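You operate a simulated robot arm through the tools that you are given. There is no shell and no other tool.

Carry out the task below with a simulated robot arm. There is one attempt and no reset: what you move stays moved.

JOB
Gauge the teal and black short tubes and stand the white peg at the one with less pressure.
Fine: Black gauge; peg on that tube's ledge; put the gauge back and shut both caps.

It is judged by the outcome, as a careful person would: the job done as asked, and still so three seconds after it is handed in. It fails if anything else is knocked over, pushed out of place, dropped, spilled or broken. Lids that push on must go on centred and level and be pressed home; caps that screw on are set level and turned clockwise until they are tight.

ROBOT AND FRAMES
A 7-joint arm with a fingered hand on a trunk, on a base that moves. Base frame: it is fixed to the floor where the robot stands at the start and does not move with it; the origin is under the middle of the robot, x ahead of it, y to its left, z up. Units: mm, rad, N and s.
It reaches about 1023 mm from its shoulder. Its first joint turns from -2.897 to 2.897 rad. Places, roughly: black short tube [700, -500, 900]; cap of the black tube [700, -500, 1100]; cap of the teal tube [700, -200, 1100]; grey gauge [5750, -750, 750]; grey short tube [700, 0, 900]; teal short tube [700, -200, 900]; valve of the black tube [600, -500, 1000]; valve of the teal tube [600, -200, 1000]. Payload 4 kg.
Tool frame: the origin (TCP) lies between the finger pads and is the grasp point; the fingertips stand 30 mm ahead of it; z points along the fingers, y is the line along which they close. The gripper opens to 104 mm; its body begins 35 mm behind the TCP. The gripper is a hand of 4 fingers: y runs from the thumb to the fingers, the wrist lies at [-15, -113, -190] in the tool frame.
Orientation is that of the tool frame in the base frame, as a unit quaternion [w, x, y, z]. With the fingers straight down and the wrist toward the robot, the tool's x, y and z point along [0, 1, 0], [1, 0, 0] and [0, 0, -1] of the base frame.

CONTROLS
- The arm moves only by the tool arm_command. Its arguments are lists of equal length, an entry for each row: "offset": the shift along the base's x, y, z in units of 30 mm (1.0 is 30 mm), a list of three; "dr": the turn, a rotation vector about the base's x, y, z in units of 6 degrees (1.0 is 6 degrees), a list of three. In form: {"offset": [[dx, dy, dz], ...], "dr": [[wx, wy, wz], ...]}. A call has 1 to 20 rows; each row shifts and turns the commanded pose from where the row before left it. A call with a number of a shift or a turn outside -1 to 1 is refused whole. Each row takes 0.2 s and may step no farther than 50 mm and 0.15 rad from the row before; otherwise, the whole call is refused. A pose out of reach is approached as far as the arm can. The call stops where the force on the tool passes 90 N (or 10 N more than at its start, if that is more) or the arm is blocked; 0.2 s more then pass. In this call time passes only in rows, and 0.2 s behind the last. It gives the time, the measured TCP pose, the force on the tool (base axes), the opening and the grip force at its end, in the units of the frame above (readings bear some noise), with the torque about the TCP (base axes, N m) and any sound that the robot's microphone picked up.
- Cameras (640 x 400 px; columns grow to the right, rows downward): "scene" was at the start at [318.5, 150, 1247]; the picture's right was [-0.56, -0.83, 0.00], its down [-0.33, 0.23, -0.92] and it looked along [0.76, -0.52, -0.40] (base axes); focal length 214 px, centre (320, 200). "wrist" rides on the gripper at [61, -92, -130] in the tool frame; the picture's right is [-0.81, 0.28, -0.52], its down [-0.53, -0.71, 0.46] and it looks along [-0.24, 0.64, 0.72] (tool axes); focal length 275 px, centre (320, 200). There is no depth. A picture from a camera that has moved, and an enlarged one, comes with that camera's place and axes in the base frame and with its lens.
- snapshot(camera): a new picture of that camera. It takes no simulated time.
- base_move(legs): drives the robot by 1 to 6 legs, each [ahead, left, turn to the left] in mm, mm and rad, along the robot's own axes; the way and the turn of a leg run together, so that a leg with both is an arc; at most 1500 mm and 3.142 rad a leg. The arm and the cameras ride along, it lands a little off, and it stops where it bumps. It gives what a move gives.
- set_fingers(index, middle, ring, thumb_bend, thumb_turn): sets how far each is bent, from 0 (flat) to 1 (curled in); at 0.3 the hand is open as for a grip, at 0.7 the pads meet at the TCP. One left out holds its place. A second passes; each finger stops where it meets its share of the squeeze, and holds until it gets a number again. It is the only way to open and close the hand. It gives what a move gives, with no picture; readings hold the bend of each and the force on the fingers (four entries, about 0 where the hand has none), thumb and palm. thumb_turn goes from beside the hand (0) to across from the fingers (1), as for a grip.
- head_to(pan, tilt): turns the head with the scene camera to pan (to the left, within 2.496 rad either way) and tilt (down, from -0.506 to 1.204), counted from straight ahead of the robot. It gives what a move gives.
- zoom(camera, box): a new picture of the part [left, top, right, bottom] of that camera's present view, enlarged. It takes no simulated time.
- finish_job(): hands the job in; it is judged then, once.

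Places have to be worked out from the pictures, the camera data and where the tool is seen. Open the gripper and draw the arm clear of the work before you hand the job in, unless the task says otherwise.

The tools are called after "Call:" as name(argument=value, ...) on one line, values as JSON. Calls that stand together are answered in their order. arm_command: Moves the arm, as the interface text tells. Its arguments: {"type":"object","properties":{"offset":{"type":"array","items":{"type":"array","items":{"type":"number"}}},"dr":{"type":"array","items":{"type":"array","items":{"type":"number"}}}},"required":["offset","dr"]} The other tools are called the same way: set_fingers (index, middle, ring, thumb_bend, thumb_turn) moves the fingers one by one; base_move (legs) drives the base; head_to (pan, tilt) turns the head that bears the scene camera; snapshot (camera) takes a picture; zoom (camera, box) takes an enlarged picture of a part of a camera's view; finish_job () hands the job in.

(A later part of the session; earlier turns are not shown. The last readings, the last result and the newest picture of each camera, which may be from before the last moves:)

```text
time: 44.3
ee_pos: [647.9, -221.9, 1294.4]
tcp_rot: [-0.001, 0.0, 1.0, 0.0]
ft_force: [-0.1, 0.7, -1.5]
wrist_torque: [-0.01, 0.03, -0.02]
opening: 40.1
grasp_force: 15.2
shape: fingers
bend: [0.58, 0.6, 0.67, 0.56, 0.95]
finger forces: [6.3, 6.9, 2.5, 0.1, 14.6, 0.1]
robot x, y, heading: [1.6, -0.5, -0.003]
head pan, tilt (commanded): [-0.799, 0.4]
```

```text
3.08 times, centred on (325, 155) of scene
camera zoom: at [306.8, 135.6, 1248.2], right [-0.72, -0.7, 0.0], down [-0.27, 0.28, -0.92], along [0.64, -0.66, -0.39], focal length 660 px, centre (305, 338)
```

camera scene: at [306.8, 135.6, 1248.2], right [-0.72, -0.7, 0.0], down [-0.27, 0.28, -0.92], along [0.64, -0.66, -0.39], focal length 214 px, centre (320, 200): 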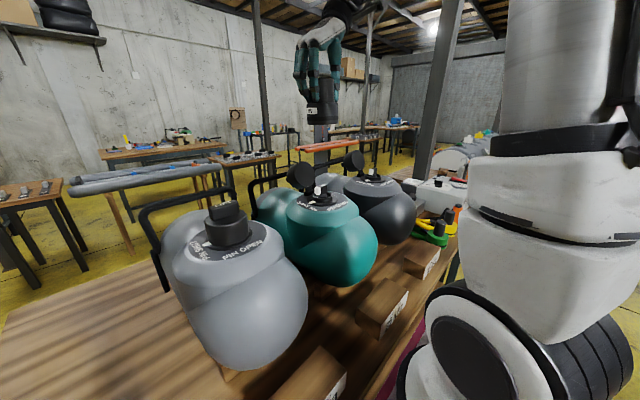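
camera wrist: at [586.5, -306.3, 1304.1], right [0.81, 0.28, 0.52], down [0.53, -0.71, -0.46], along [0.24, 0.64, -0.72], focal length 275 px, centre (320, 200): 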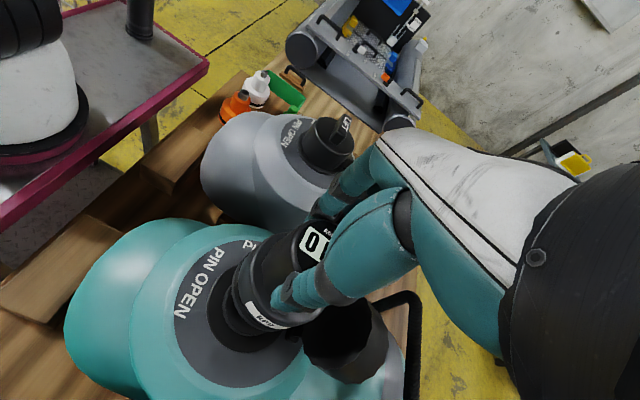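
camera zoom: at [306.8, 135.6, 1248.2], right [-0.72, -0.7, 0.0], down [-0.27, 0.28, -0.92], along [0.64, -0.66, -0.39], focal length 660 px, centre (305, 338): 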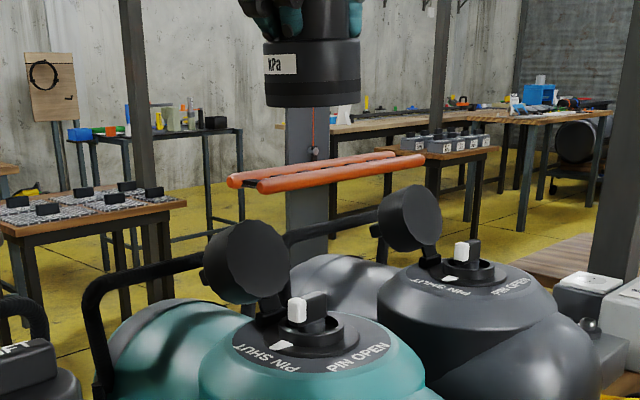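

Gauge came off cleanly and teal's pin is still at SHUT. Moving 240 mm right to above the black valve, then partway down.

Call:
arm_command(offset=[[0.017, -1, 0], [0, -1, 0], [0, -1, 0], [0, -1, 0], [0, -1, 0], [0, -1, 0], [0, -1, 0], [0, -1, 0], [0, 0, -1], [0, 0, -1], [0, 0, -1], [0, 0, -1]], dr=[[0, 0, 0], [0, 0, 0], [0, 0, 0], [0, 0, 0], [0, 0, 0], [0, 0, 0], [0, 0, 0], [0, 0, 0], [0, 0, 0], [0, 0, 0], [0, 0, 0], [0, 0, 0]])

Call:
head_to(pan=-1.05, tilt=0.35)

Call:
snapshot(camera="scene")

Call:
zoom(camera="wrist", box=[180, 240, 340, 380])

```text
time: 46.9
ee_pos: [647.6, -411.9, 1173.6]
tcp_rot: [0.0, 0.001, 1.0, 0.0]
ft_force: [0.1, -0.5, -0.4]
wrist_torque: [0.0, 0.02, 0.03]
opening: 40.0
grasp_force: 15.3
shape: fingers
bend: [0.58, 0.6, 0.67, 0.56, 0.95]
finger forces: [6.2, 6.8, 2.6, 0.0, 14.8, 0.0]
out of reach, approached as far as the arm can: row 7, 8
robot x, y, heading: [-1.1, -4.0, -0.0]
head pan, tilt (commanded): [-0.799, 0.4]
```

```text
time: 47.6
ee_pos: [648.6, -413.0, 1174.0]
tcp_rot: [0.0, -0.001, 1.0, 0.0]
ft_force: [0.6, 0.4, -0.6]
wrist_torque: [0.02, 0.01, 0.02]
opening: 40.2
grasp_force: 15.4
shape: fingers
bend: [0.58, 0.6, 0.67, 0.56, 0.95]
finger forces: [6.3, 6.8, 2.6, 0.0, 14.7, 0.1]
robot x, y, heading: [0.4, 2.6, 0.003]
head pan, tilt (commanded): [-1.051, 0.351]
```

```text
taken
camera scene: at [288.5, 121.3, 1252.7], right [-0.87, -0.5, 0.0], down [-0.17, 0.3, -0.94], along [0.47, -0.81, -0.34], focal length 214 px, centre (320, 200)
```

scene: 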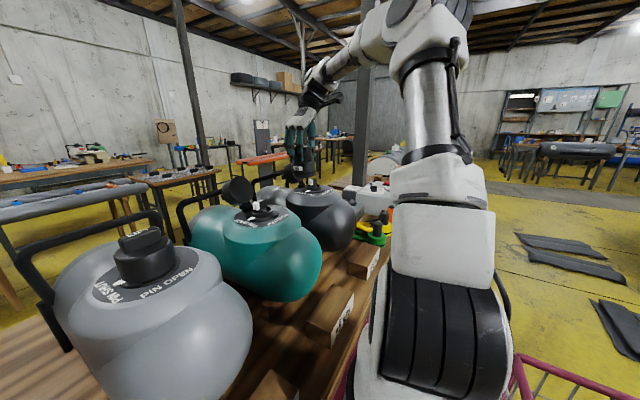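

```text
2.86 times, centred on (260, 310) of wrist
camera zoom: at [587.4, -502.4, 1304.1], right [0.81, 0.27, 0.52], down [0.53, -0.71, -0.46], along [0.24, 0.64, -0.72], focal length 786 px, centre (491, -114)
```

zoom: 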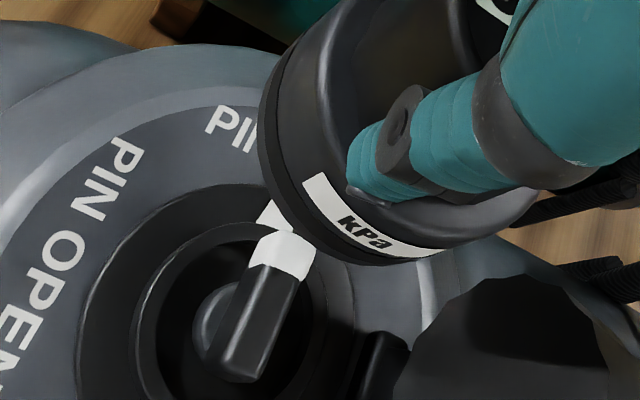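

The arm ran out of reach at y≈-413 with this hand yaw. I'll lift back up, turn the hand 45° back toward the robot (clockwise), and then try reaching the black valve in that yaw.

Call:
arm_command(offset=[[0, 0, 1], [0, 0, 1], [0, 0, 1], [0, 0, 1], [0, 0, 0], [0, 0, 0], [0, 0, 0], [0, 0, 0], [0, 0, 0]], dr=[[0, 0, 0], [0, 0, 0], [0, 0, 0], [0, 0, 0], [0, 0, -1], [0, 0, -1], [0, 0, -1], [0, 0, -1], [0, 0, -1]])

```text
time: 49.6
ee_pos: [648.8, -414.0, 1294.0]
tcp_rot: [0.0, 0.259, 0.966, 0.0]
ft_force: [0.1, 0.0, -1.9]
wrist_torque: [0.02, 0.0, -0.01]
opening: 40.1
grasp_force: 15.1
shape: fingers
bend: [0.58, 0.6, 0.67, 0.56, 0.95]
finger forces: [6.3, 6.6, 2.6, 0.0, 14.6, 0.0]
robot x, y, heading: [-0.1, 2.2, 0.0]
head pan, tilt (commanded): [-1.051, 0.351]
```

The pose was clipped at y=-414, now at 60° yaw. Trying to shift to y≈-462 above the black valve.

Call:
arm_command(offset=[[0.05, -0.8, 0], [0.04, -0.79, 0]], dr=[[0, 0, 0], [0, 0, 0]])

```text
time: 50.2
ee_pos: [651.0, -461.3, 1295.1]
tcp_rot: [0.0, 0.258, 0.966, 0.0]
ft_force: [-0.7, -1.0, -1.4]
wrist_torque: [-0.01, 0.02, 0.02]
opening: 40.2
grasp_force: 14.7
shape: fingers
bend: [0.58, 0.6, 0.67, 0.56, 0.95]
finger forces: [6.2, 6.6, 2.6, 0.0, 14.7, 0.0]
robot x, y, heading: [-0.8, 0.7, 0.0]
head pan, tilt (commanded): [-1.051, 0.351]
```

Reached. Now lower so the gauge bottom is just above the pin (TCP ≈ 1166) and check alignment from both cameras.

Call:
arm_command(offset=[[0, 0, -1], [0, 0, -1], [0, 0, -1], [0, 0, -1], [0, 0, -0.3]], dr=[[0, 0, 0], [0, 0, 0], [0, 0, 0], [0, 0, 0], [0, 0, 0]])

Call:
snapshot(camera="scene")

Call:
zoom(camera="scene", box=[270, 130, 340, 200])

Call:
zoom(camera="wrist", box=[180, 220, 340, 360])

```text
time: 51.4
ee_pos: [651.1, -461.4, 1164.5]
tcp_rot: [0.0, 0.259, 0.966, 0.0]
ft_force: [0.1, 0.9, -1.6]
wrist_torque: [0.01, 0.0, -0.02]
opening: 40.2
grasp_force: 15.0
shape: fingers
bend: [0.58, 0.6, 0.67, 0.56, 0.95]
finger forces: [6.2, 6.6, 2.8, 0.0, 14.7, 0.0]
robot x, y, heading: [-2.2, 1.2, -0.002]
head pan, tilt (commanded): [-1.051, 0.351]
```

```text
taken
camera scene: at [288.4, 121.2, 1252.7], right [-0.87, -0.5, 0.0], down [-0.17, 0.3, -0.94], along [0.47, -0.81, -0.34], focal length 214 px, centre (320, 200)
```

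scene: 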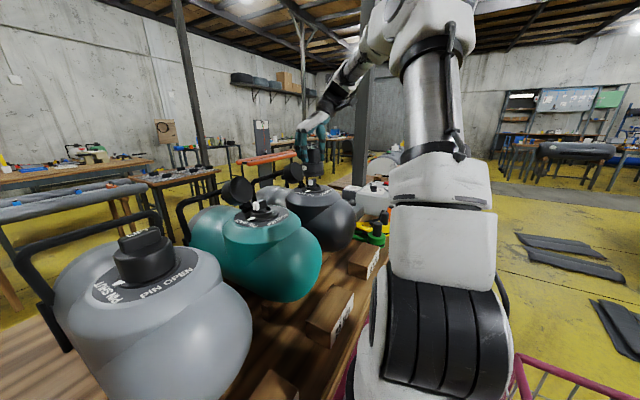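

```text
5.71 times, centred on (305, 165) of scene
camera zoom: at [288.4, 121.2, 1252.7], right [-0.87, -0.5, 0.0], down [-0.17, 0.3, -0.94], along [0.47, -0.81, -0.34], focal length 1226 px, centre (406, 400)
```

zoom: 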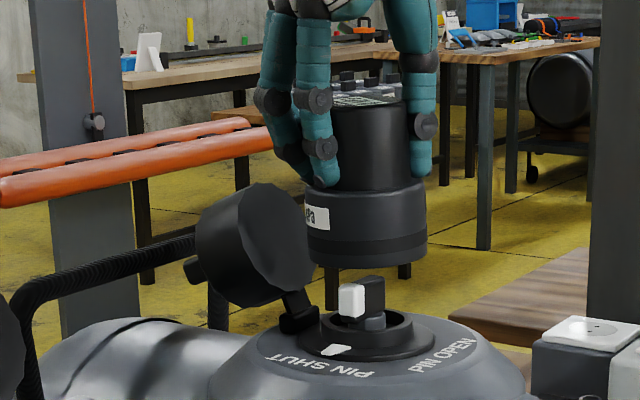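

```text
2.86 times, centred on (260, 290) of wrist
camera zoom: at [551.6, -508.3, 1295.2], right [0.84, -0.17, 0.52], down [0.1, -0.88, -0.46], along [0.53, 0.44, -0.72], focal length 786 px, centre (491, -57)
```

zoom: 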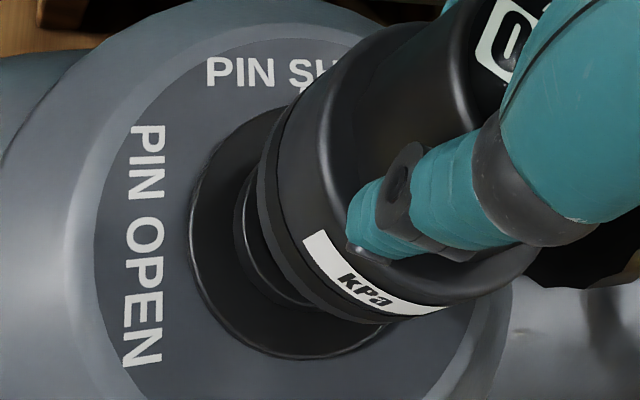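

I'll zoom tighter on the scene view to compare the gauge and ring centre columns.

Call:
zoom(camera="scene", box=[295, 160, 335, 195])

Call:
zoom(camera="wrist", box=[200, 240, 360, 360])

```text
11.43 times, centred on (315, 178) of scene
camera zoom: at [288.4, 121.2, 1252.7], right [-0.87, -0.5, 0.0], down [-0.17, 0.3, -0.94], along [0.47, -0.81, -0.34], focal length 2451 px, centre (377, 457)
```

zoom: 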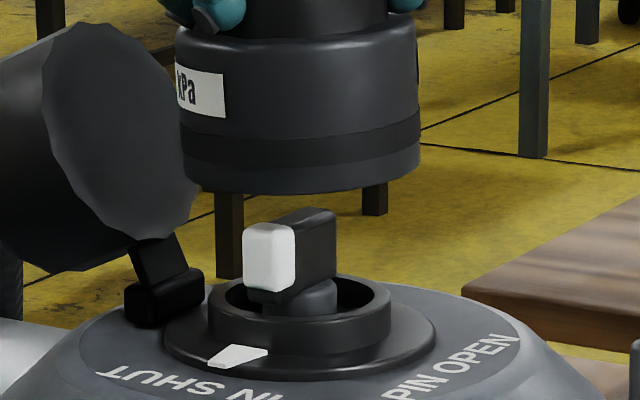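

```text
3.33 times, centred on (280, 300) of wrist
camera zoom: at [551.6, -508.3, 1295.2], right [0.84, -0.17, 0.52], down [0.1, -0.88, -0.46], along [0.53, 0.44, -0.72], focal length 918 px, centre (453, -133)
```

zoom: 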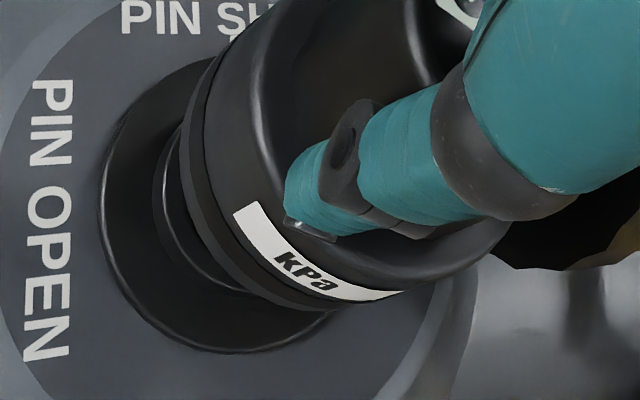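

Wrist and scene both put the gauge within ~1 mm of the black ring centre. I'll lower in stages (pin into bore first), watching force.

Call:
arm_command(offset=[[0.013, 0.01, -0.4], [0, 0, -0.4], [0, 0, -0.3]], dr=[[0, 0, 0], [0, 0, 0], [0, 0, 0]])

Call:
zoom(camera="scene", box=[295, 160, 335, 195])

```text
time: 52.2
ee_pos: [650.7, -460.6, 1132.5]
tcp_rot: [0.0, 0.258, 0.966, 0.0]
ft_force: [0.1, 0.1, -1.5]
wrist_torque: [0.01, 0.01, 0.01]
opening: 40.0
grasp_force: 15.7
shape: fingers
bend: [0.58, 0.6, 0.67, 0.56, 0.95]
finger forces: [6.3, 6.6, 2.7, 0.0, 14.6, 0.0]
robot x, y, heading: [-0.1, 2.3, -0.003]
head pan, tilt (commanded): [-1.051, 0.351]
```

```text
11.43 times, centred on (315, 178) of scene
camera zoom: at [288.4, 121.3, 1252.7], right [-0.87, -0.5, 0.0], down [-0.17, 0.3, -0.94], along [0.47, -0.81, -0.34], focal length 2451 px, centre (377, 457)
```

zoom: 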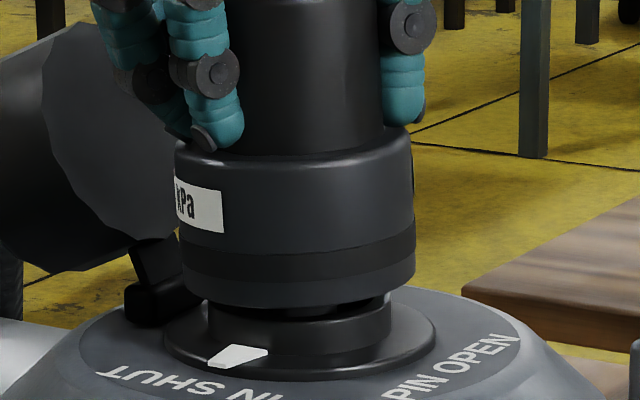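

Pin is inside and the gauge is centred. Continue down to the collar.

Call:
arm_command(offset=[[-0.01, -0.007, -0.25], [0, 0, -0.2], [0, 0, -0.12], [0, 0, -0.06]], dr=[[0, 0, 0], [0, 0, 0], [0, 0, 0], [0, 0, 0]])

Call:
zoom(camera="scene", box=[295, 160, 335, 195])

```text
time: 53.2
ee_pos: [649.6, -460.6, 1116.0]
tcp_rot: [0.002, 0.259, 0.966, -0.001]
ft_force: [-2.5, -0.8, 26.5]
wrist_torque: [0.32, -0.36, -0.03]
opening: 40.5
grasp_force: 24.2
shape: fingers
bend: [0.59, 0.59, 0.68, 0.55, 0.94]
finger forces: [6.2, 19.9, 2.5, 0.0, 20.4, 0.0]
robot x, y, heading: [-1.5, -2.0, -0.002]
head pan, tilt (commanded): [-1.051, 0.351]
```

```text
11.43 times, centred on (315, 178) of scene
camera zoom: at [287.6, 121.7, 1252.9], right [-0.87, -0.5, 0.0], down [-0.17, 0.3, -0.94], along [0.47, -0.81, -0.34], focal length 2451 px, centre (377, 457)
```

zoom: 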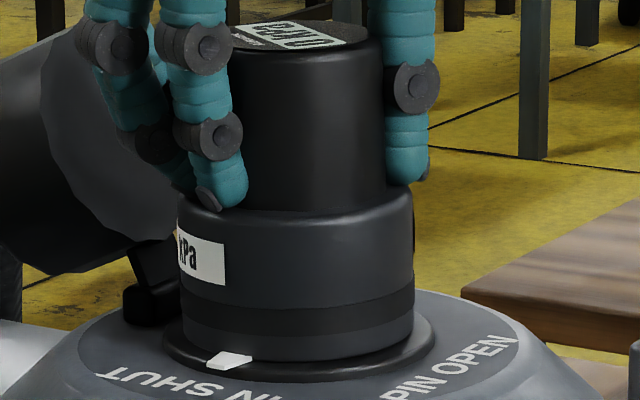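

Seated on the black collar with 26 N. Now twist clockwise 60° about the gauge axis to lock and read.

Call:
arm_command(offset=[[0.022, -0.007, -0.02], [0.022, -0.009, 0], [0.021, -0.011, 0], [0.019, -0.013, 0], [0.018, -0.015, 0], [0.016, -0.017, 0], [0.014, -0.018, 0], [0.013, -0.02, 0], [0.01, -0.021, 0], [0.008, -0.022, 0], [0, 0, 0]], dr=[[0, 0, -1], [0, 0, -1], [0, 0, -1], [0, 0, -1], [0, 0, -1], [0, 0, -1], [0, 0, -1], [0, 0, -1], [0, 0, -1], [0, 0, -1], [0, 0, 0]])

Call:
zoom(camera="scene", box=[295, 155, 335, 195])

Call:
zoom(camera="wrist", box=[220, 180, 380, 300])

```text
time: 55.6
ee_pos: [657.2, -464.2, 1114.3]
tcp_rot: [0.001, 0.707, 0.707, 0.0]
ft_force: [7.4, 10.9, 42.2]
wrist_torque: [0.23, -1.2, 0.46]
opening: 41.1
grasp_force: 37.9
shape: fingers
bend: [0.59, 0.58, 0.67, 0.55, 0.96]
finger forces: [22.2, 32.2, 3.5, 0.0, 17.0, 0.1]
robot x, y, heading: [-2.6, -2.4, 0.002]
head pan, tilt (commanded): [-1.051, 0.351]
```

```text
10.00 times, centred on (315, 175) of scene
camera zoom: at [287.6, 122.6, 1252.8], right [-0.87, -0.5, 0.0], down [-0.17, 0.3, -0.94], along [0.47, -0.82, -0.34], focal length 2145 px, centre (370, 450)
```

zoom: 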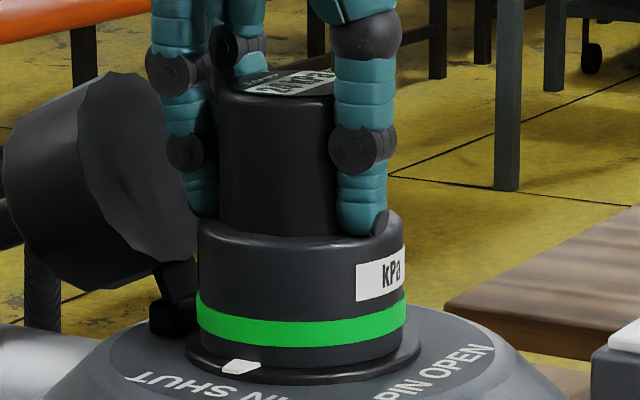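

```text
3.33 times, centred on (300, 240) of wrist
camera zoom: at [564.3, -400.9, 1244.7], right [0.27, -0.81, 0.52], down [-0.71, -0.53, -0.46], along [0.65, -0.25, -0.72], focal length 918 px, centre (387, 67)
```

zoom: 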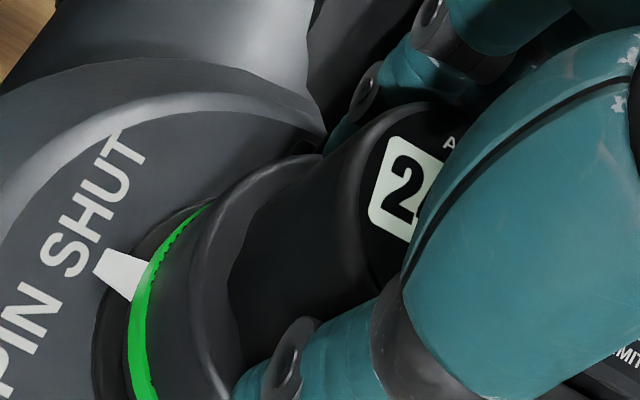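

Locked (green band) and a value shows. I'll zoom in on the display to read it.

Call:
zoom(camera="scene", box=[308, 157, 322, 167])

Call:
zoom(camera="wrist", box=[310, 210, 350, 240])

```text
16.00 times, centred on (315, 162) of scene
camera zoom: at [287.6, 122.6, 1252.8], right [-0.87, -0.5, 0.0], down [-0.17, 0.3, -0.94], along [0.47, -0.82, -0.34], focal length 3432 px, centre (400, 808)
```

zoom: 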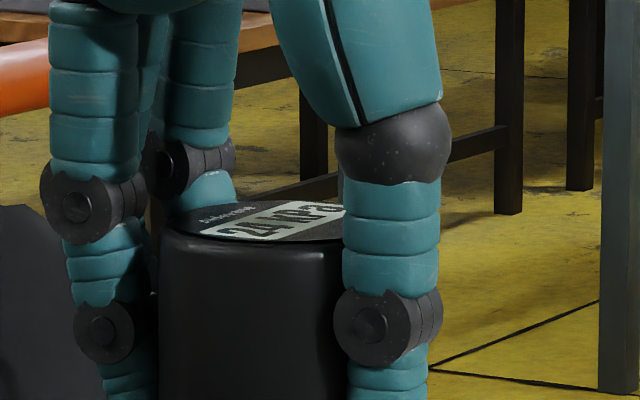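

```text
13.33 times, centred on (330, 225) of wrist
camera zoom: at [564.3, -400.9, 1244.7], right [0.27, -0.81, 0.52], down [-0.71, -0.53, -0.46], along [0.65, -0.25, -0.72], focal length 3670 px, centre (187, -133)
```

zoom: 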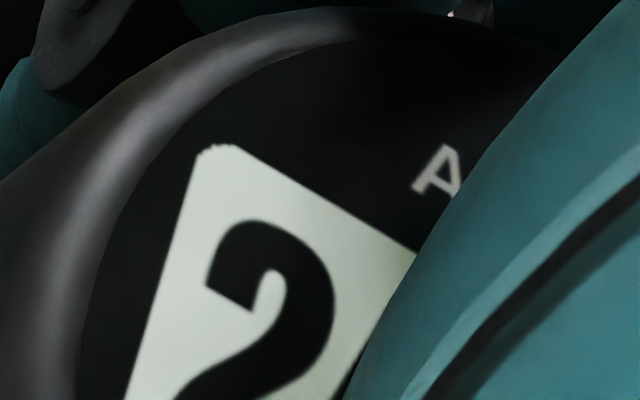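

The scene view suggests 24 kPa for black versus 27 for teal. To be certain of the digits I'll relieve the push, open the hand slightly (far fingers only a little because of the cap), and raise it for a clear look at the locked gauge.

Call:
arm_command(offset=[[0, 0, 0.08]], dr=[[0, 0, 0]])

Call:
set_fingers(index=0.52, middle=0.52, ring=0.55, thumb_bend=0.38)

Call:
zoom(camera="scene", box=[290, 145, 340, 195])

```text
time: 56.0
ee_pos: [656.0, -464.7, 1115.5]
tcp_rot: [-0.001, 0.707, 0.707, -0.001]
ft_force: [8.3, 9.3, 25.2]
wrist_torque: [0.04, -0.97, 0.37]
opening: 41.1
grasp_force: 31.1
shape: fingers
bend: [0.58, 0.57, 0.66, 0.55, 0.96]
finger forces: [12.3, 30.8, 3.5, 0.1, 15.9, 0.0]
robot x, y, heading: [-0.3, 2.4, -0.001]
head pan, tilt (commanded): [-1.051, 0.351]
```

```text
time: 57.0
ee_pos: [655.7, -465.9, 1116.1]
tcp_rot: [-0.001, 0.707, 0.708, 0.0]
ft_force: [-1.9, 0.2, 4.6]
wrist_torque: [-0.02, -0.08, -0.01]
opening: 64.3
grasp_force: 3.2
shape: fingers
bend: [0.52, 0.54, 0.55, 0.38, 0.97]
finger forces: [0.1, 5.1, 0.1, 0.0, 0.1, 0.0]
robot x, y, heading: [3.8, 0.3, -0.002]
head pan, tilt (commanded): [-1.051, 0.351]
```

```text
8.00 times, centred on (315, 170) of scene
camera zoom: at [288.1, 121.3, 1252.8], right [-0.87, -0.5, 0.0], down [-0.17, 0.3, -0.94], along [0.47, -0.81, -0.34], focal length 1716 px, centre (360, 440)
```

zoom: 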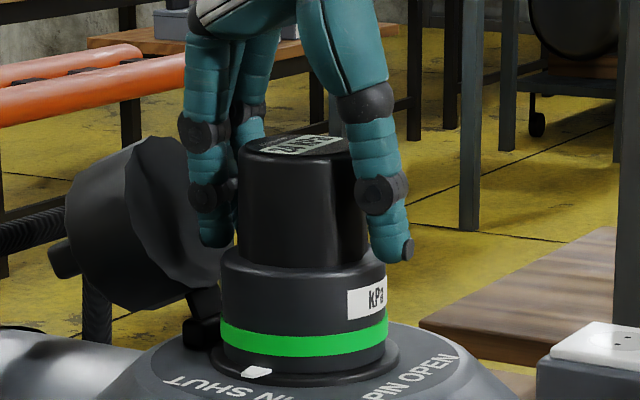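

The gauge stays locked. Raising the hand straight up ~75 mm for a clear wrist view of the display.

Call:
arm_command(offset=[[0, 0, 0.5], [0, 0, 1], [0, 0, 1]], dr=[[0, 0, 0], [0, 0, 0], [0, 0, 0]])

Call:
snapshot(camera="wrist")

Call:
zoom(camera="wrist", box=[220, 180, 380, 320])

```text
time: 57.8
ee_pos: [657.1, -464.1, 1190.3]
tcp_rot: [0.0, 0.708, 0.707, 0.001]
ft_force: [-0.2, -0.6, -0.7]
wrist_torque: [-0.01, 0.01, 0.0]
opening: 64.5
grasp_force: 0.0
shape: fingers
bend: [0.52, 0.52, 0.55, 0.38, 0.97]
finger forces: [0.0, 0.0, 0.0, 0.0, 0.0, 0.0]
robot x, y, heading: [1.8, 0.7, 0.0]
head pan, tilt (commanded): [-1.051, 0.351]
```

```text
taken
camera wrist: at [565.4, -402.3, 1320.2], right [0.28, -0.81, 0.52], down [-0.71, -0.53, -0.46], along [0.64, -0.24, -0.72], focal length 275 px, centre (320, 200)
```

wrist: 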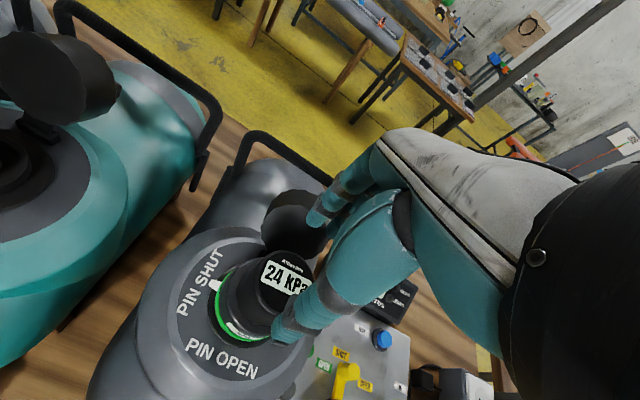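

```text
2.86 times, centred on (300, 250) of wrist
camera zoom: at [565.4, -402.3, 1320.2], right [0.28, -0.81, 0.52], down [-0.71, -0.53, -0.46], along [0.64, -0.24, -0.72], focal length 786 px, centre (377, 57)
```

zoom: 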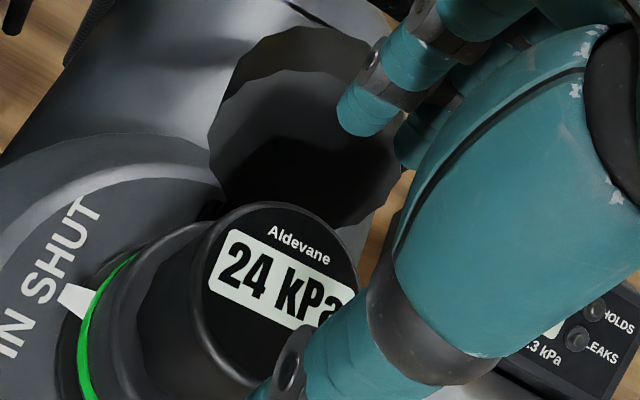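

Black reads a clear 24 kPa, below teal's 27 kPa, so the peg belongs on the black tube's ledge. Now I go back down to regrip the gauge a bit higher than before (TCP ≈1121) and unlock it.

Call:
arm_command(offset=[[0, -0.04, -1], [0, 0, -1], [0, 0, -0.3]], dr=[[0, 0, 0], [0, 0, 0], [0, 0, 0]])

Call:
set_fingers(index=0.7, middle=0.7, ring=0.7, thumb_bend=0.7)

Call:
zoom(camera="scene", box=[290, 145, 340, 195])

```text
time: 58.6
ee_pos: [657.3, -466.4, 1121.1]
tcp_rot: [0.0, 0.707, 0.707, 0.0]
ft_force: [-0.3, 0.4, -0.8]
wrist_torque: [-0.01, 0.01, 0.02]
opening: 64.5
grasp_force: 0.2
shape: fingers
bend: [0.52, 0.52, 0.55, 0.38, 0.97]
finger forces: [0.0, 0.0, 0.1, 0.0, 0.1, 0.0]
robot x, y, heading: [0.7, 0.7, 0.0]
head pan, tilt (commanded): [-1.051, 0.351]
```

```text
time: 59.6
ee_pos: [656.3, -466.8, 1121.0]
tcp_rot: [0.0, 0.707, 0.707, 0.0]
ft_force: [-4.1, -1.3, -2.6]
wrist_torque: [0.0, -0.5, 0.22]
opening: 43.6
grasp_force: 20.1
shape: fingers
bend: [0.58, 0.6, 0.67, 0.53, 0.97]
finger forces: [8.2, 8.4, 1.9, 0.0, 22.2, 0.0]
robot x, y, heading: [2.4, 1.9, 0.002]
head pan, tilt (commanded): [-1.051, 0.351]
```

```text
8.00 times, centred on (315, 170) of scene
camera zoom: at [288.3, 121.1, 1252.8], right [-0.87, -0.5, 0.0], down [-0.17, 0.3, -0.94], along [0.47, -0.81, -0.34], focal length 1716 px, centre (360, 440)
```

zoom: 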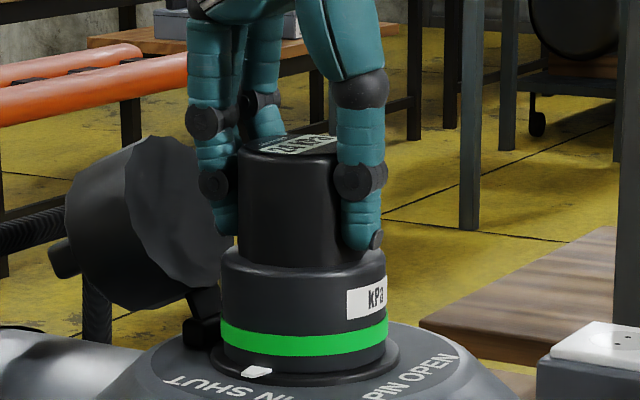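

Good grip (20 N). Unlocking with a 60° counter-clockwise turn about the gauge axis.

Call:
arm_command(offset=[[-0.008, 0.022, 0], [-0.01, 0.021, 0], [-0.013, 0.02, 0], [-0.014, 0.018, 0], [-0.016, 0.017, 0], [-0.018, 0.015, 0], [-0.019, 0.013, 0], [-0.021, 0.011, 0], [-0.022, 0.009, 0], [-0.022, 0.007, 0], [0, 0, 0]], dr=[[0, 0, 1], [0, 0, 1], [0, 0, 1], [0, 0, 1], [0, 0, 1], [0, 0, 1], [0, 0, 1], [0, 0, 1], [0, 0, 1], [0, 0, 1], [0, 0, 0]])

Call:
zoom(camera="scene", box=[290, 145, 340, 195])

```text
time: 62.0
ee_pos: [650.8, -460.7, 1122.8]
tcp_rot: [0.0, 0.258, 0.966, 0.0]
ft_force: [1.0, -0.4, 1.1]
wrist_torque: [0.06, -0.09, 0.0]
opening: 42.5
grasp_force: 19.3
shape: fingers
bend: [0.58, 0.61, 0.68, 0.56, 0.95]
finger forces: [9.3, 8.4, 1.6, 0.0, 18.6, 0.1]
robot x, y, heading: [-1.0, -1.5, 0.0]
head pan, tilt (commanded): [-1.051, 0.351]
```

```text
8.00 times, centred on (315, 170) of scene
camera zoom: at [288.4, 121.4, 1252.7], right [-0.87, -0.5, 0.0], down [-0.17, 0.3, -0.94], along [0.47, -0.81, -0.34], focal length 1716 px, centre (360, 440)
```

zoom: 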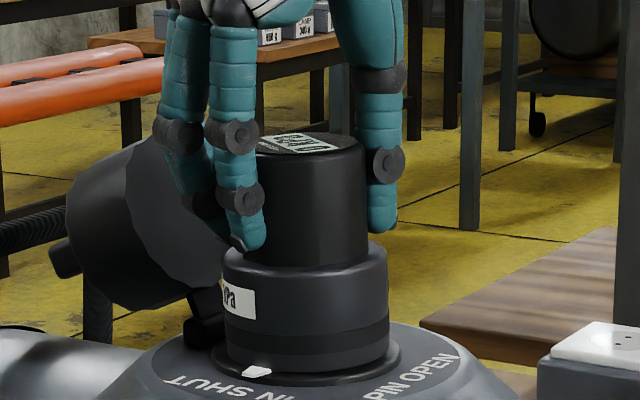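

Unlocked (band dark, display 0). Lifting the gauge off the black valve.

Call:
arm_command(offset=[[0, 0, 0.2], [0, 0, 0.3], [0, 0, 0.5], [0, 0, 1], [0, 0, 1], [0, 0, 1], [0, 0, 1], [0, 0, 1]], dr=[[0, 0, 0], [0, 0, 0], [0, 0, 0], [0, 0, 0], [0, 0, 0], [0, 0, 0], [0, 0, 0], [0, 0, 0]])

Call:
zoom(camera="scene", box=[260, 80, 360, 210])

```text
time: 63.8
ee_pos: [650.7, -462.5, 1301.7]
tcp_rot: [-0.001, 0.259, 0.966, 0.001]
ft_force: [0.5, -0.7, -1.4]
wrist_torque: [-0.01, -0.02, 0.0]
opening: 42.5
grasp_force: 18.3
shape: fingers
bend: [0.58, 0.61, 0.68, 0.56, 0.95]
finger forces: [9.1, 7.7, 1.6, 0.0, 18.0, 0.0]
robot x, y, heading: [-0.3, -0.1, -0.002]
head pan, tilt (commanded): [-1.051, 0.351]
```

```text
3.08 times, centred on (310, 145) of scene
camera zoom: at [288.5, 121.2, 1252.7], right [-0.87, -0.5, 0.0], down [-0.17, 0.3, -0.94], along [0.47, -0.81, -0.34], focal length 660 px, centre (351, 369)
```

zoom: 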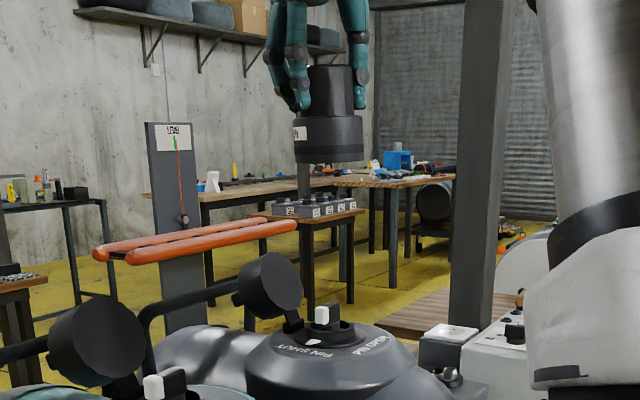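

Gauge is free and held securely; black's pin still at SHUT. Travelling back to the table while turning the hand back to 0° yaw.

Call:
arm_command(offset=[[-0.075, 1, 0], [-0.075, 1, 0], [-0.075, 1, 0], [-0.075, 1, 0], [-0.075, 1, 0], [-0.075, 1, 0], [-0.075, 1, 0], [-0.075, 1, 0], [-0.075, 1, 0], [-0.075, 1, 0], [-0.075, 1, 0], [-0.075, 1, 0], [-0.075, 1, 0], [-0.075, 1, 0], [-0.075, 1, 0], [-0.075, 1, 0], [-0.075, 1, 0], [-0.075, 1, 0], [-0.075, 1, 0], [-0.075, 1, 0]], dr=[[0, 0, -1], [0, 0, -1], [0, 0, -1], [0, 0, -1], [0, 0, -1], [0, 0, -1], [0, 0, -1], [0, 0, -1], [0, 0, -1], [0, 0, -1], [0, 0, 0], [0, 0, 0], [0, 0, 0], [0, 0, 0], [0, 0, 0], [0, 0, 0], [0, 0, 0], [0, 0, 0], [0, 0, 0], [0, 0, 0]])

Call:
arm_command(offset=[[0, 1, 0], [0, 1, 0], [0, 0.28, 0], [0, 0, -1], [0, 0, -1], [0, 0, -1], [0, 0, -1], [0, 0, -1], [0, 0, -1], [0, 0, -1], [0, 0, -1], [0, 0, -1]], dr=[[0, 0, 0], [0, 0, 0], [0, 0, 0], [0, 0, 0], [0, 0, 0], [0, 0, 0], [0, 0, 0], [0, 0, 0], [0, 0, 0], [0, 0, 0], [0, 0, 0], [0, 0, 0]])

Call:
head_to(pan=0.0, tilt=0.7)

Call:
snapshot(camera="scene")

Call:
snapshot(camera="wrist")

```text
time: 68.0
ee_pos: [606.5, 137.5, 1302.9]
tcp_rot: [-0.001, 0.707, 0.707, 0.0]
ft_force: [0.0, 0.8, -0.9]
wrist_torque: [-0.01, 0.03, -0.01]
opening: 42.1
grasp_force: 17.9
shape: fingers
bend: [0.58, 0.61, 0.68, 0.56, 0.95]
finger forces: [9.1, 7.5, 1.5, 0.0, 17.6, 0.1]
robot x, y, heading: [-0.1, -2.9, -0.003]
head pan, tilt (commanded): [-1.051, 0.351]
```

```text
time: 70.6
ee_pos: [607.2, 206.9, 1029.8]
tcp_rot: [0.0, 0.708, 0.707, 0.0]
ft_force: [0.3, -0.3, -2.6]
wrist_torque: [0.02, 0.01, 0.02]
opening: 42.3
grasp_force: 17.6
shape: fingers
bend: [0.58, 0.61, 0.68, 0.56, 0.95]
finger forces: [9.0, 7.4, 1.6, 0.0, 17.4, 0.0]
robot x, y, heading: [-0.9, -0.8, 0.001]
head pan, tilt (commanded): [-1.051, 0.351]
```

```text
time: 71.9
ee_pos: [608.4, 206.8, 1030.3]
tcp_rot: [0.0, 0.707, 0.707, -0.001]
ft_force: [0.8, -0.2, -0.6]
wrist_torque: [-0.02, 0.0, -0.02]
opening: 42.2
grasp_force: 17.9
shape: fingers
bend: [0.58, 0.61, 0.68, 0.56, 0.95]
finger forces: [9.0, 7.4, 1.5, 0.0, 17.2, 0.0]
robot x, y, heading: [-2.0, -1.6, -0.0]
head pan, tilt (commanded): [0.0, 0.7]
```

```text
taken
camera scene: at [327.1, 202.1, 1221.3], right [0.0, -1.0, 0.0], down [-0.64, 0.0, -0.77], along [0.77, 0.0, -0.64], focal length 214 px, centre (320, 200)
```

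scene: 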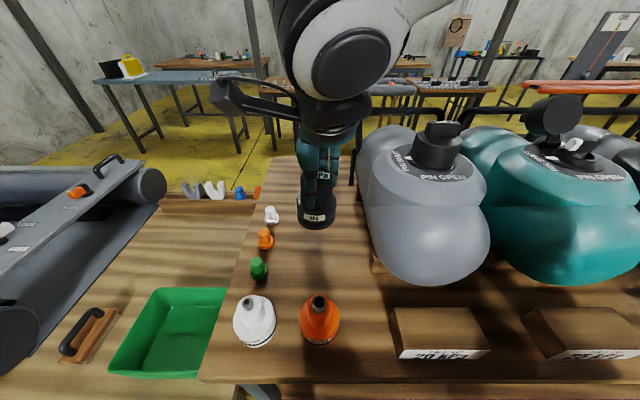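

```text
taken
camera wrist: at [516.0, 269.3, 1161.4], right [0.28, -0.81, 0.52], down [-0.71, -0.53, -0.46], along [0.64, -0.24, -0.72], focal length 275 px, centre (320, 200)
```

wrist: 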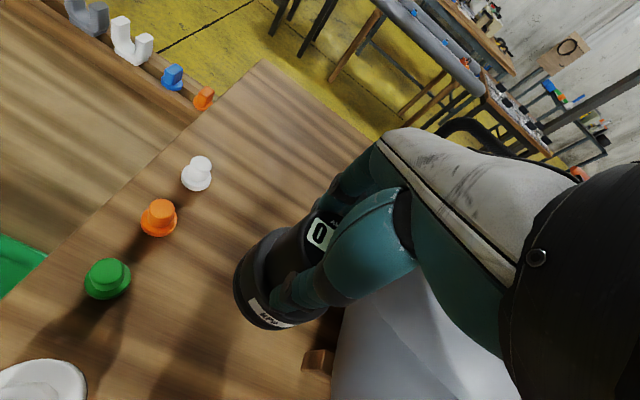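

Gauge is above its original spot. Lowering to just above the table first.

Call:
arm_command(offset=[[-0.06, 0, -1], [0, 0, -1], [0, 0, -1], [0, 0, -1], [0, 0, -0.4]], dr=[[0, 0, 0], [0, 0, 0], [0, 0, 0], [0, 0, 0], [0, 0, 0]])

Call:
zoom(camera="scene", box=[240, 190, 400, 290])

```text
time: 73.1
ee_pos: [605.8, 205.4, 898.7]
tcp_rot: [0.0, 0.707, 0.707, -0.001]
ft_force: [-0.3, 0.8, -2.0]
wrist_torque: [-0.01, 0.0, 0.02]
opening: 42.0
grasp_force: 17.3
shape: fingers
bend: [0.58, 0.61, 0.68, 0.56, 0.95]
finger forces: [9.0, 7.4, 1.5, 0.0, 17.2, 0.1]
robot x, y, heading: [2.2, 1.7, 0.003]
head pan, tilt (commanded): [0.0, 0.7]
```

```text
4.00 times, centred on (320, 240) of scene
camera zoom: at [327.0, 202.2, 1221.3], right [0.0, -1.0, 0.0], down [-0.64, 0.0, -0.76], along [0.76, 0.0, -0.64], focal length 858 px, centre (320, 40)
```

zoom: 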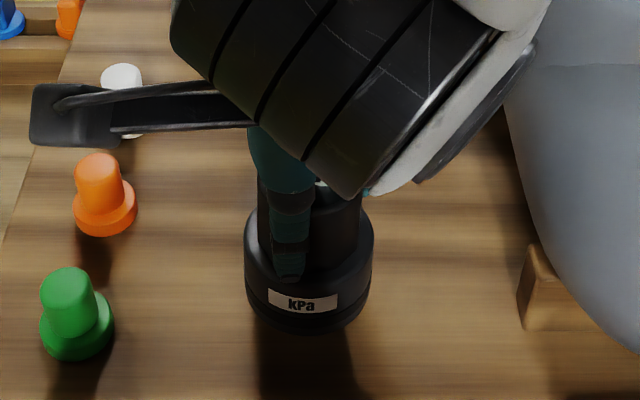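

Compared with the original picture the gauge is ~5 mm too far left; I'll shift −5 mm in y and lower gently to table contact.

Call:
arm_command(offset=[[0, -0.16, 0], [0, 0, -0.3], [0, 0, -0.1], [0, 0, -0.07]], dr=[[0, 0, 0], [0, 0, 0], [0, 0, 0], [0, 0, 0]])

Call:
zoom(camera="scene", box=[240, 190, 400, 290])

```text
time: 74.1
ee_pos: [604.9, 201.0, 885.7]
tcp_rot: [0.001, 0.707, 0.707, 0.0]
ft_force: [-0.5, 0.5, -1.8]
wrist_torque: [-0.01, 0.02, 0.0]
opening: 42.0
grasp_force: 17.8
shape: fingers
bend: [0.58, 0.61, 0.68, 0.56, 0.95]
finger forces: [9.0, 7.5, 1.6, 0.0, 17.2, 0.1]
robot x, y, heading: [-1.2, 5.6, -0.004]
head pan, tilt (commanded): [0.0, 0.7]
```

```text
4.00 times, centred on (320, 240) of scene
camera zoom: at [327.1, 202.2, 1221.3], right [0.0, -1.0, 0.0], down [-0.64, 0.0, -0.76], along [0.76, 0.0, -0.64], focal length 858 px, centre (320, 40)
```

zoom: 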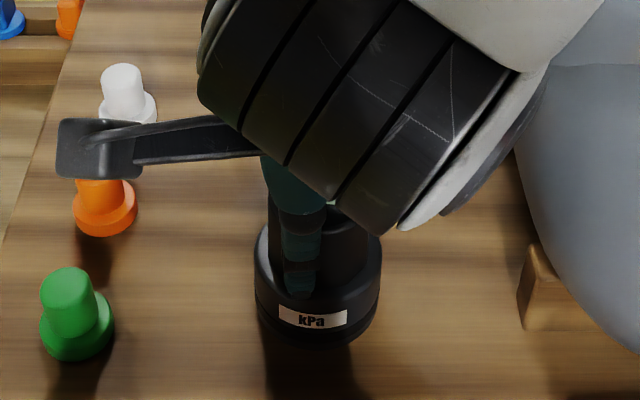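

Lateral position now matches the original. A few more millimetres down until contact.

Call:
arm_command(offset=[[0, 0, -0.06], [0, 0, -0.05]], dr=[[0, 0, 0], [0, 0, 0]])

```text
time: 74.7
ee_pos: [606.3, 201.6, 882.3]
tcp_rot: [0.001, 0.707, 0.707, 0.0]
ft_force: [-0.9, 1.0, 0.7]
wrist_torque: [-0.02, 0.01, 0.02]
opening: 42.3
grasp_force: 17.4
shape: fingers
bend: [0.58, 0.61, 0.68, 0.56, 0.95]
finger forces: [8.9, 7.4, 1.5, 0.1, 17.7, 0.1]
robot x, y, heading: [0.9, 0.3, 0.002]
head pan, tilt (commanded): [0.0, 0.7]
```

Contact is just starting. One more tiny step, then release.

Call:
arm_command(offset=[[0, 0, -0.05]], dr=[[0, 0, 0]])

```text
time: 75.1
ee_pos: [604.5, 203.0, 880.8]
tcp_rot: [0.001, 0.707, 0.707, 0.001]
ft_force: [-2.7, 0.9, 9.8]
wrist_torque: [-0.04, -0.04, -0.02]
opening: 42.3
grasp_force: 19.3
shape: fingers
bend: [0.58, 0.61, 0.68, 0.56, 0.95]
finger forces: [8.5, 7.7, 1.6, 0.1, 20.4, 0.1]
robot x, y, heading: [4.0, -2.2, 0.0]
head pan, tilt (commanded): [0.0, 0.7]
```

The gauge rests on the table (10 N). Opening the hand.

Call:
set_fingers(index=0.3, middle=0.3, ring=0.3, thumb_bend=0.3)

Call:
arm_command(offset=[[0, 0, 0.5], [0, 0, 1], [0, 0, 1], [0, 0, 1], [0, 0, 1]], dr=[[0, 0, 0], [0, 0, 0], [0, 0, 0], [0, 0, 0], [0, 0, 0]])

Call:
snapshot(camera="scene")

Call:
zoom(camera="scene", box=[240, 190, 400, 290])

```text
time: 76.1
ee_pos: [604.9, 201.1, 880.5]
tcp_rot: [0.0, 0.707, 0.708, 0.0]
ft_force: [-0.1, -0.5, -0.2]
wrist_torque: [0.01, 0.01, -0.02]
opening: 102.7
grasp_force: 0.1
shape: fingers
bend: [0.3, 0.3, 0.3, 0.3, 0.97]
finger forces: [0.0, 0.1, 0.1, 0.0, 0.1, 0.0]
robot x, y, heading: [-1.3, 3.0, -0.001]
head pan, tilt (commanded): [0.0, 0.7]
```

```text
time: 77.3
ee_pos: [606.3, 202.4, 1017.1]
tcp_rot: [0.0, 0.707, 0.707, 0.0]
ft_force: [0.6, -0.5, 0.6]
wrist_torque: [0.03, -0.01, -0.03]
opening: 103.0
grasp_force: 0.0
shape: fingers
bend: [0.3, 0.3, 0.3, 0.3, 0.97]
finger forces: [0.0, 0.0, 0.0, 0.0, 0.1, 0.1]
robot x, y, heading: [-1.4, -0.2, -0.004]
head pan, tilt (commanded): [0.0, 0.7]
```

```text
taken
camera scene: at [327.2, 202.3, 1221.3], right [0.0, -1.0, 0.0], down [-0.64, 0.0, -0.76], along [0.76, 0.0, -0.64], focal length 214 px, centre (320, 200)
```

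scene: 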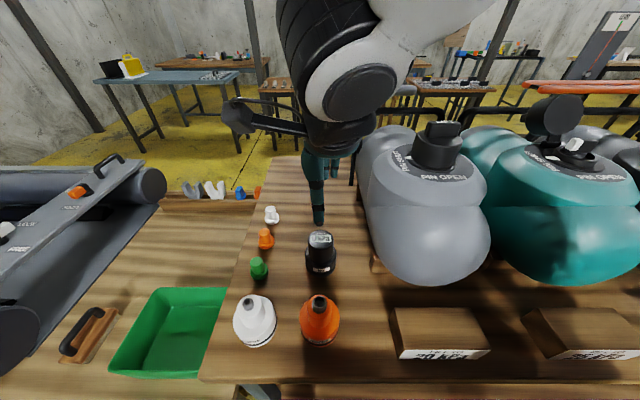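

```text
4.00 times, centred on (320, 240) of scene
camera zoom: at [327.2, 202.3, 1221.3], right [0.0, -1.0, 0.0], down [-0.64, 0.0, -0.76], along [0.76, 0.0, -0.64], focal length 858 px, centre (320, 40)
```

zoom: 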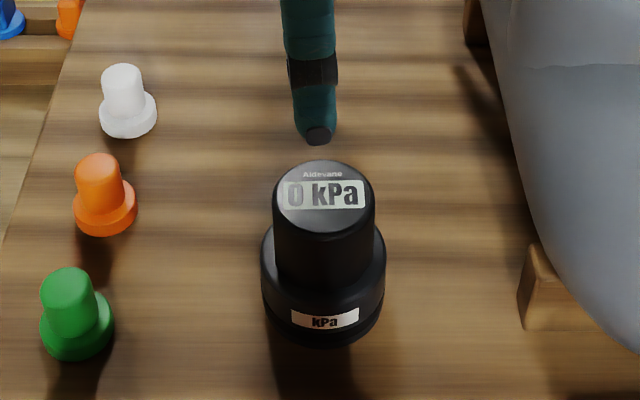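

The gauge is back in its place. Next, the white peg: I estimate it at about [739,334], top ≈848. I'll move the hand above it, pre-shape the fingers narrower (the orange peg is close), and look.

Call:
arm_command(offset=[[0.9, 0.9, 0], [0.9, 0.9, 0], [0.9, 0.9, 0], [0.9, 0.9, 0], [0.9, 0.87, 0], [0, 0, -1], [0, 0, -1]], dr=[[0, 0, 0], [0, 0, 0], [0, 0, 0], [0, 0, 0], [0, 0, 0], [0, 0, 0], [0, 0, 0]])

Call:
set_fingers(index=0.43, middle=0.43, ring=0.43, thumb_bend=0.43)

Call:
snapshot(camera="wrist")

Call:
snapshot(camera="scene")

```text
time: 78.9
ee_pos: [740.7, 334.8, 956.8]
tcp_rot: [0.0, 0.707, 0.707, 0.0]
ft_force: [0.0, -0.2, 0.0]
wrist_torque: [0.01, 0.01, -0.03]
opening: 102.6
grasp_force: 0.0
shape: fingers
bend: [0.3, 0.3, 0.3, 0.3, 0.97]
finger forces: [0.1, 0.0, 0.0, 0.1, 0.1, 0.0]
robot x, y, heading: [0.8, 5.5, 0.002]
head pan, tilt (commanded): [0.0, 0.7]
```

```text
time: 79.9
ee_pos: [739.9, 334.8, 956.0]
tcp_rot: [0.0, 0.707, 0.707, 0.0]
ft_force: [-0.5, -0.3, -0.1]
wrist_torque: [0.0, 0.0, 0.04]
opening: 70.8
grasp_force: 0.1
shape: fingers
bend: [0.43, 0.43, 0.43, 0.43, 0.97]
finger forces: [0.0, 0.1, 0.0, 0.0, 0.0, 0.1]
robot x, y, heading: [-2.4, 0.6, 0.006]
head pan, tilt (commanded): [0.0, 0.7]
```

```text
taken
camera wrist: at [648.5, 398.5, 1086.0], right [0.28, -0.81, 0.52], down [-0.71, -0.53, -0.46], along [0.64, -0.24, -0.72], focal length 275 px, centre (320, 200)
```

wrist: 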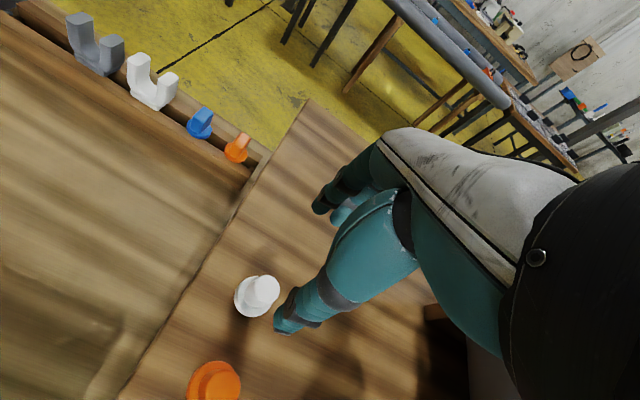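

```text
taken
camera scene: at [327.1, 202.2, 1221.3], right [0.0, -1.0, 0.0], down [-0.64, 0.0, -0.76], along [0.76, 0.0, -0.64], focal length 214 px, centre (320, 200)
```

scene: 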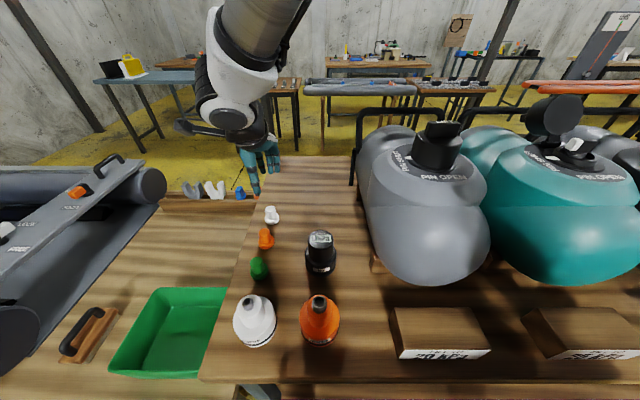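

I'll zoom on the peg in the wrist view to place it precisely.

Call:
zoom(camera="wrist", box=[190, 240, 330, 360])

Call:
zoom(camera="scene", box=[230, 130, 330, 240])

```text
3.33 times, centred on (260, 300) of wrist
camera zoom: at [648.5, 398.5, 1086.0], right [0.28, -0.81, 0.52], down [-0.71, -0.53, -0.46], along [0.64, -0.24, -0.72], focal length 918 px, centre (520, -133)
```

zoom: 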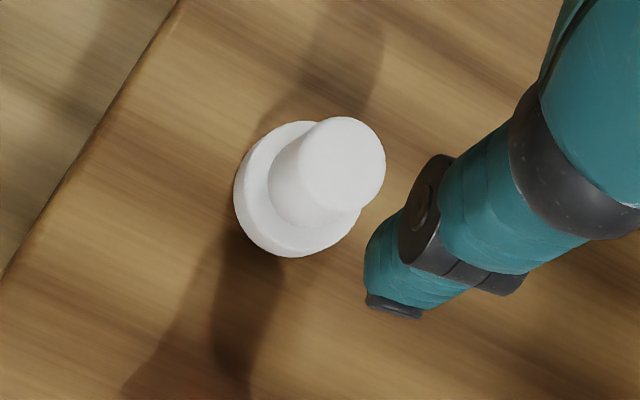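

```text
3.64 times, centred on (280, 185) of scene
camera zoom: at [327.1, 202.2, 1221.3], right [0.0, -1.0, 0.0], down [-0.64, 0.0, -0.76], along [0.76, 0.0, -0.64], focal length 780 px, centre (466, 254)
```

zoom: 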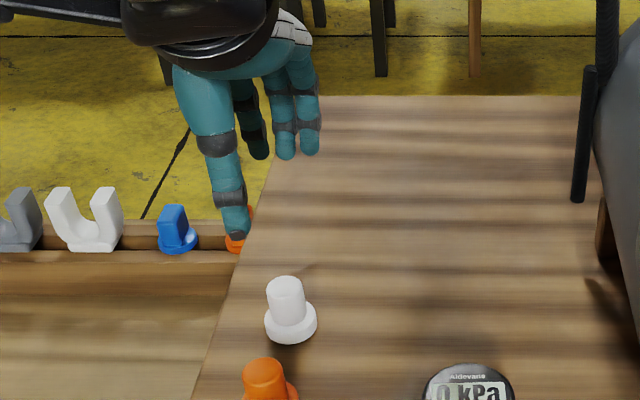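

Peg is at ≈[738,334], TCP is right over it. Descending so the pads straddle the peg's stem above its flange.

Call:
arm_command(offset=[[0, 0, -1], [0, 0, -1], [0, 0, -1], [0, 0, -0.6]], dr=[[0, 0, 0], [0, 0, 0], [0, 0, 0], [0, 0, 0]])

Call:
zoom(camera="wrist", box=[210, 160, 370, 280])

Call:
zoom(camera="scene", box=[230, 160, 310, 260])

```text
time: 80.9
ee_pos: [739.4, 335.5, 847.0]
tcp_rot: [-0.001, 0.707, 0.707, 0.0]
ft_force: [-0.6, 0.2, -0.6]
wrist_torque: [0.0, 0.0, -0.01]
opening: 71.0
grasp_force: 0.1
shape: fingers
bend: [0.43, 0.43, 0.43, 0.43, 0.97]
finger forces: [0.0, 0.0, 0.0, 0.1, 0.1, 0.0]
robot x, y, heading: [0.4, 0.1, 0.001]
head pan, tilt (commanded): [0.0, 0.7]
```

```text
3.33 times, centred on (290, 220) of wrist
camera zoom: at [648.5, 398.4, 977.6], right [0.27, -0.81, 0.52], down [-0.71, -0.53, -0.46], along [0.64, -0.24, -0.72], focal length 918 px, centre (420, 133)
```

zoom: 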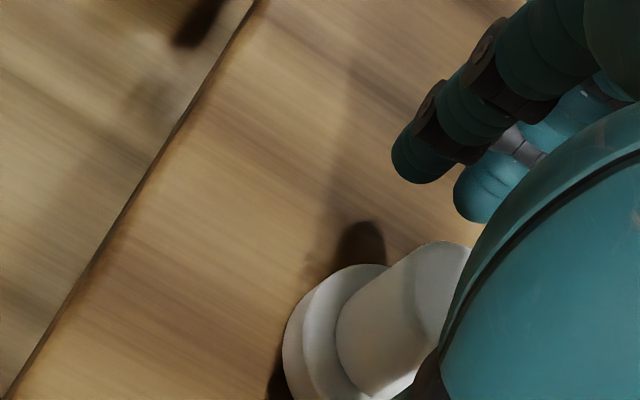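

```text
4.00 times, centred on (270, 210) of scene
camera zoom: at [327.1, 202.1, 1221.3], right [0.0, -1.0, 0.0], down [-0.64, 0.0, -0.76], along [0.76, 0.0, -0.64], focal length 858 px, centre (520, 160)
```

zoom: 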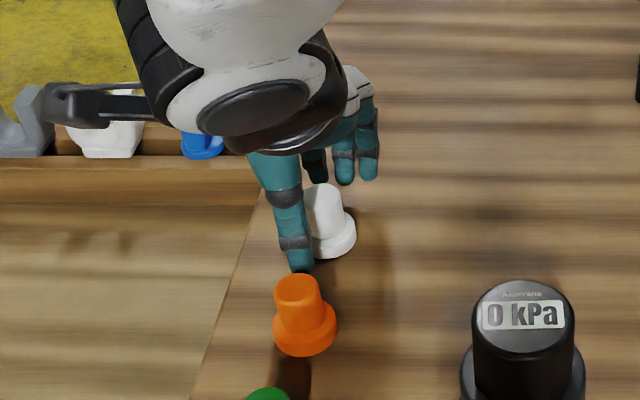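

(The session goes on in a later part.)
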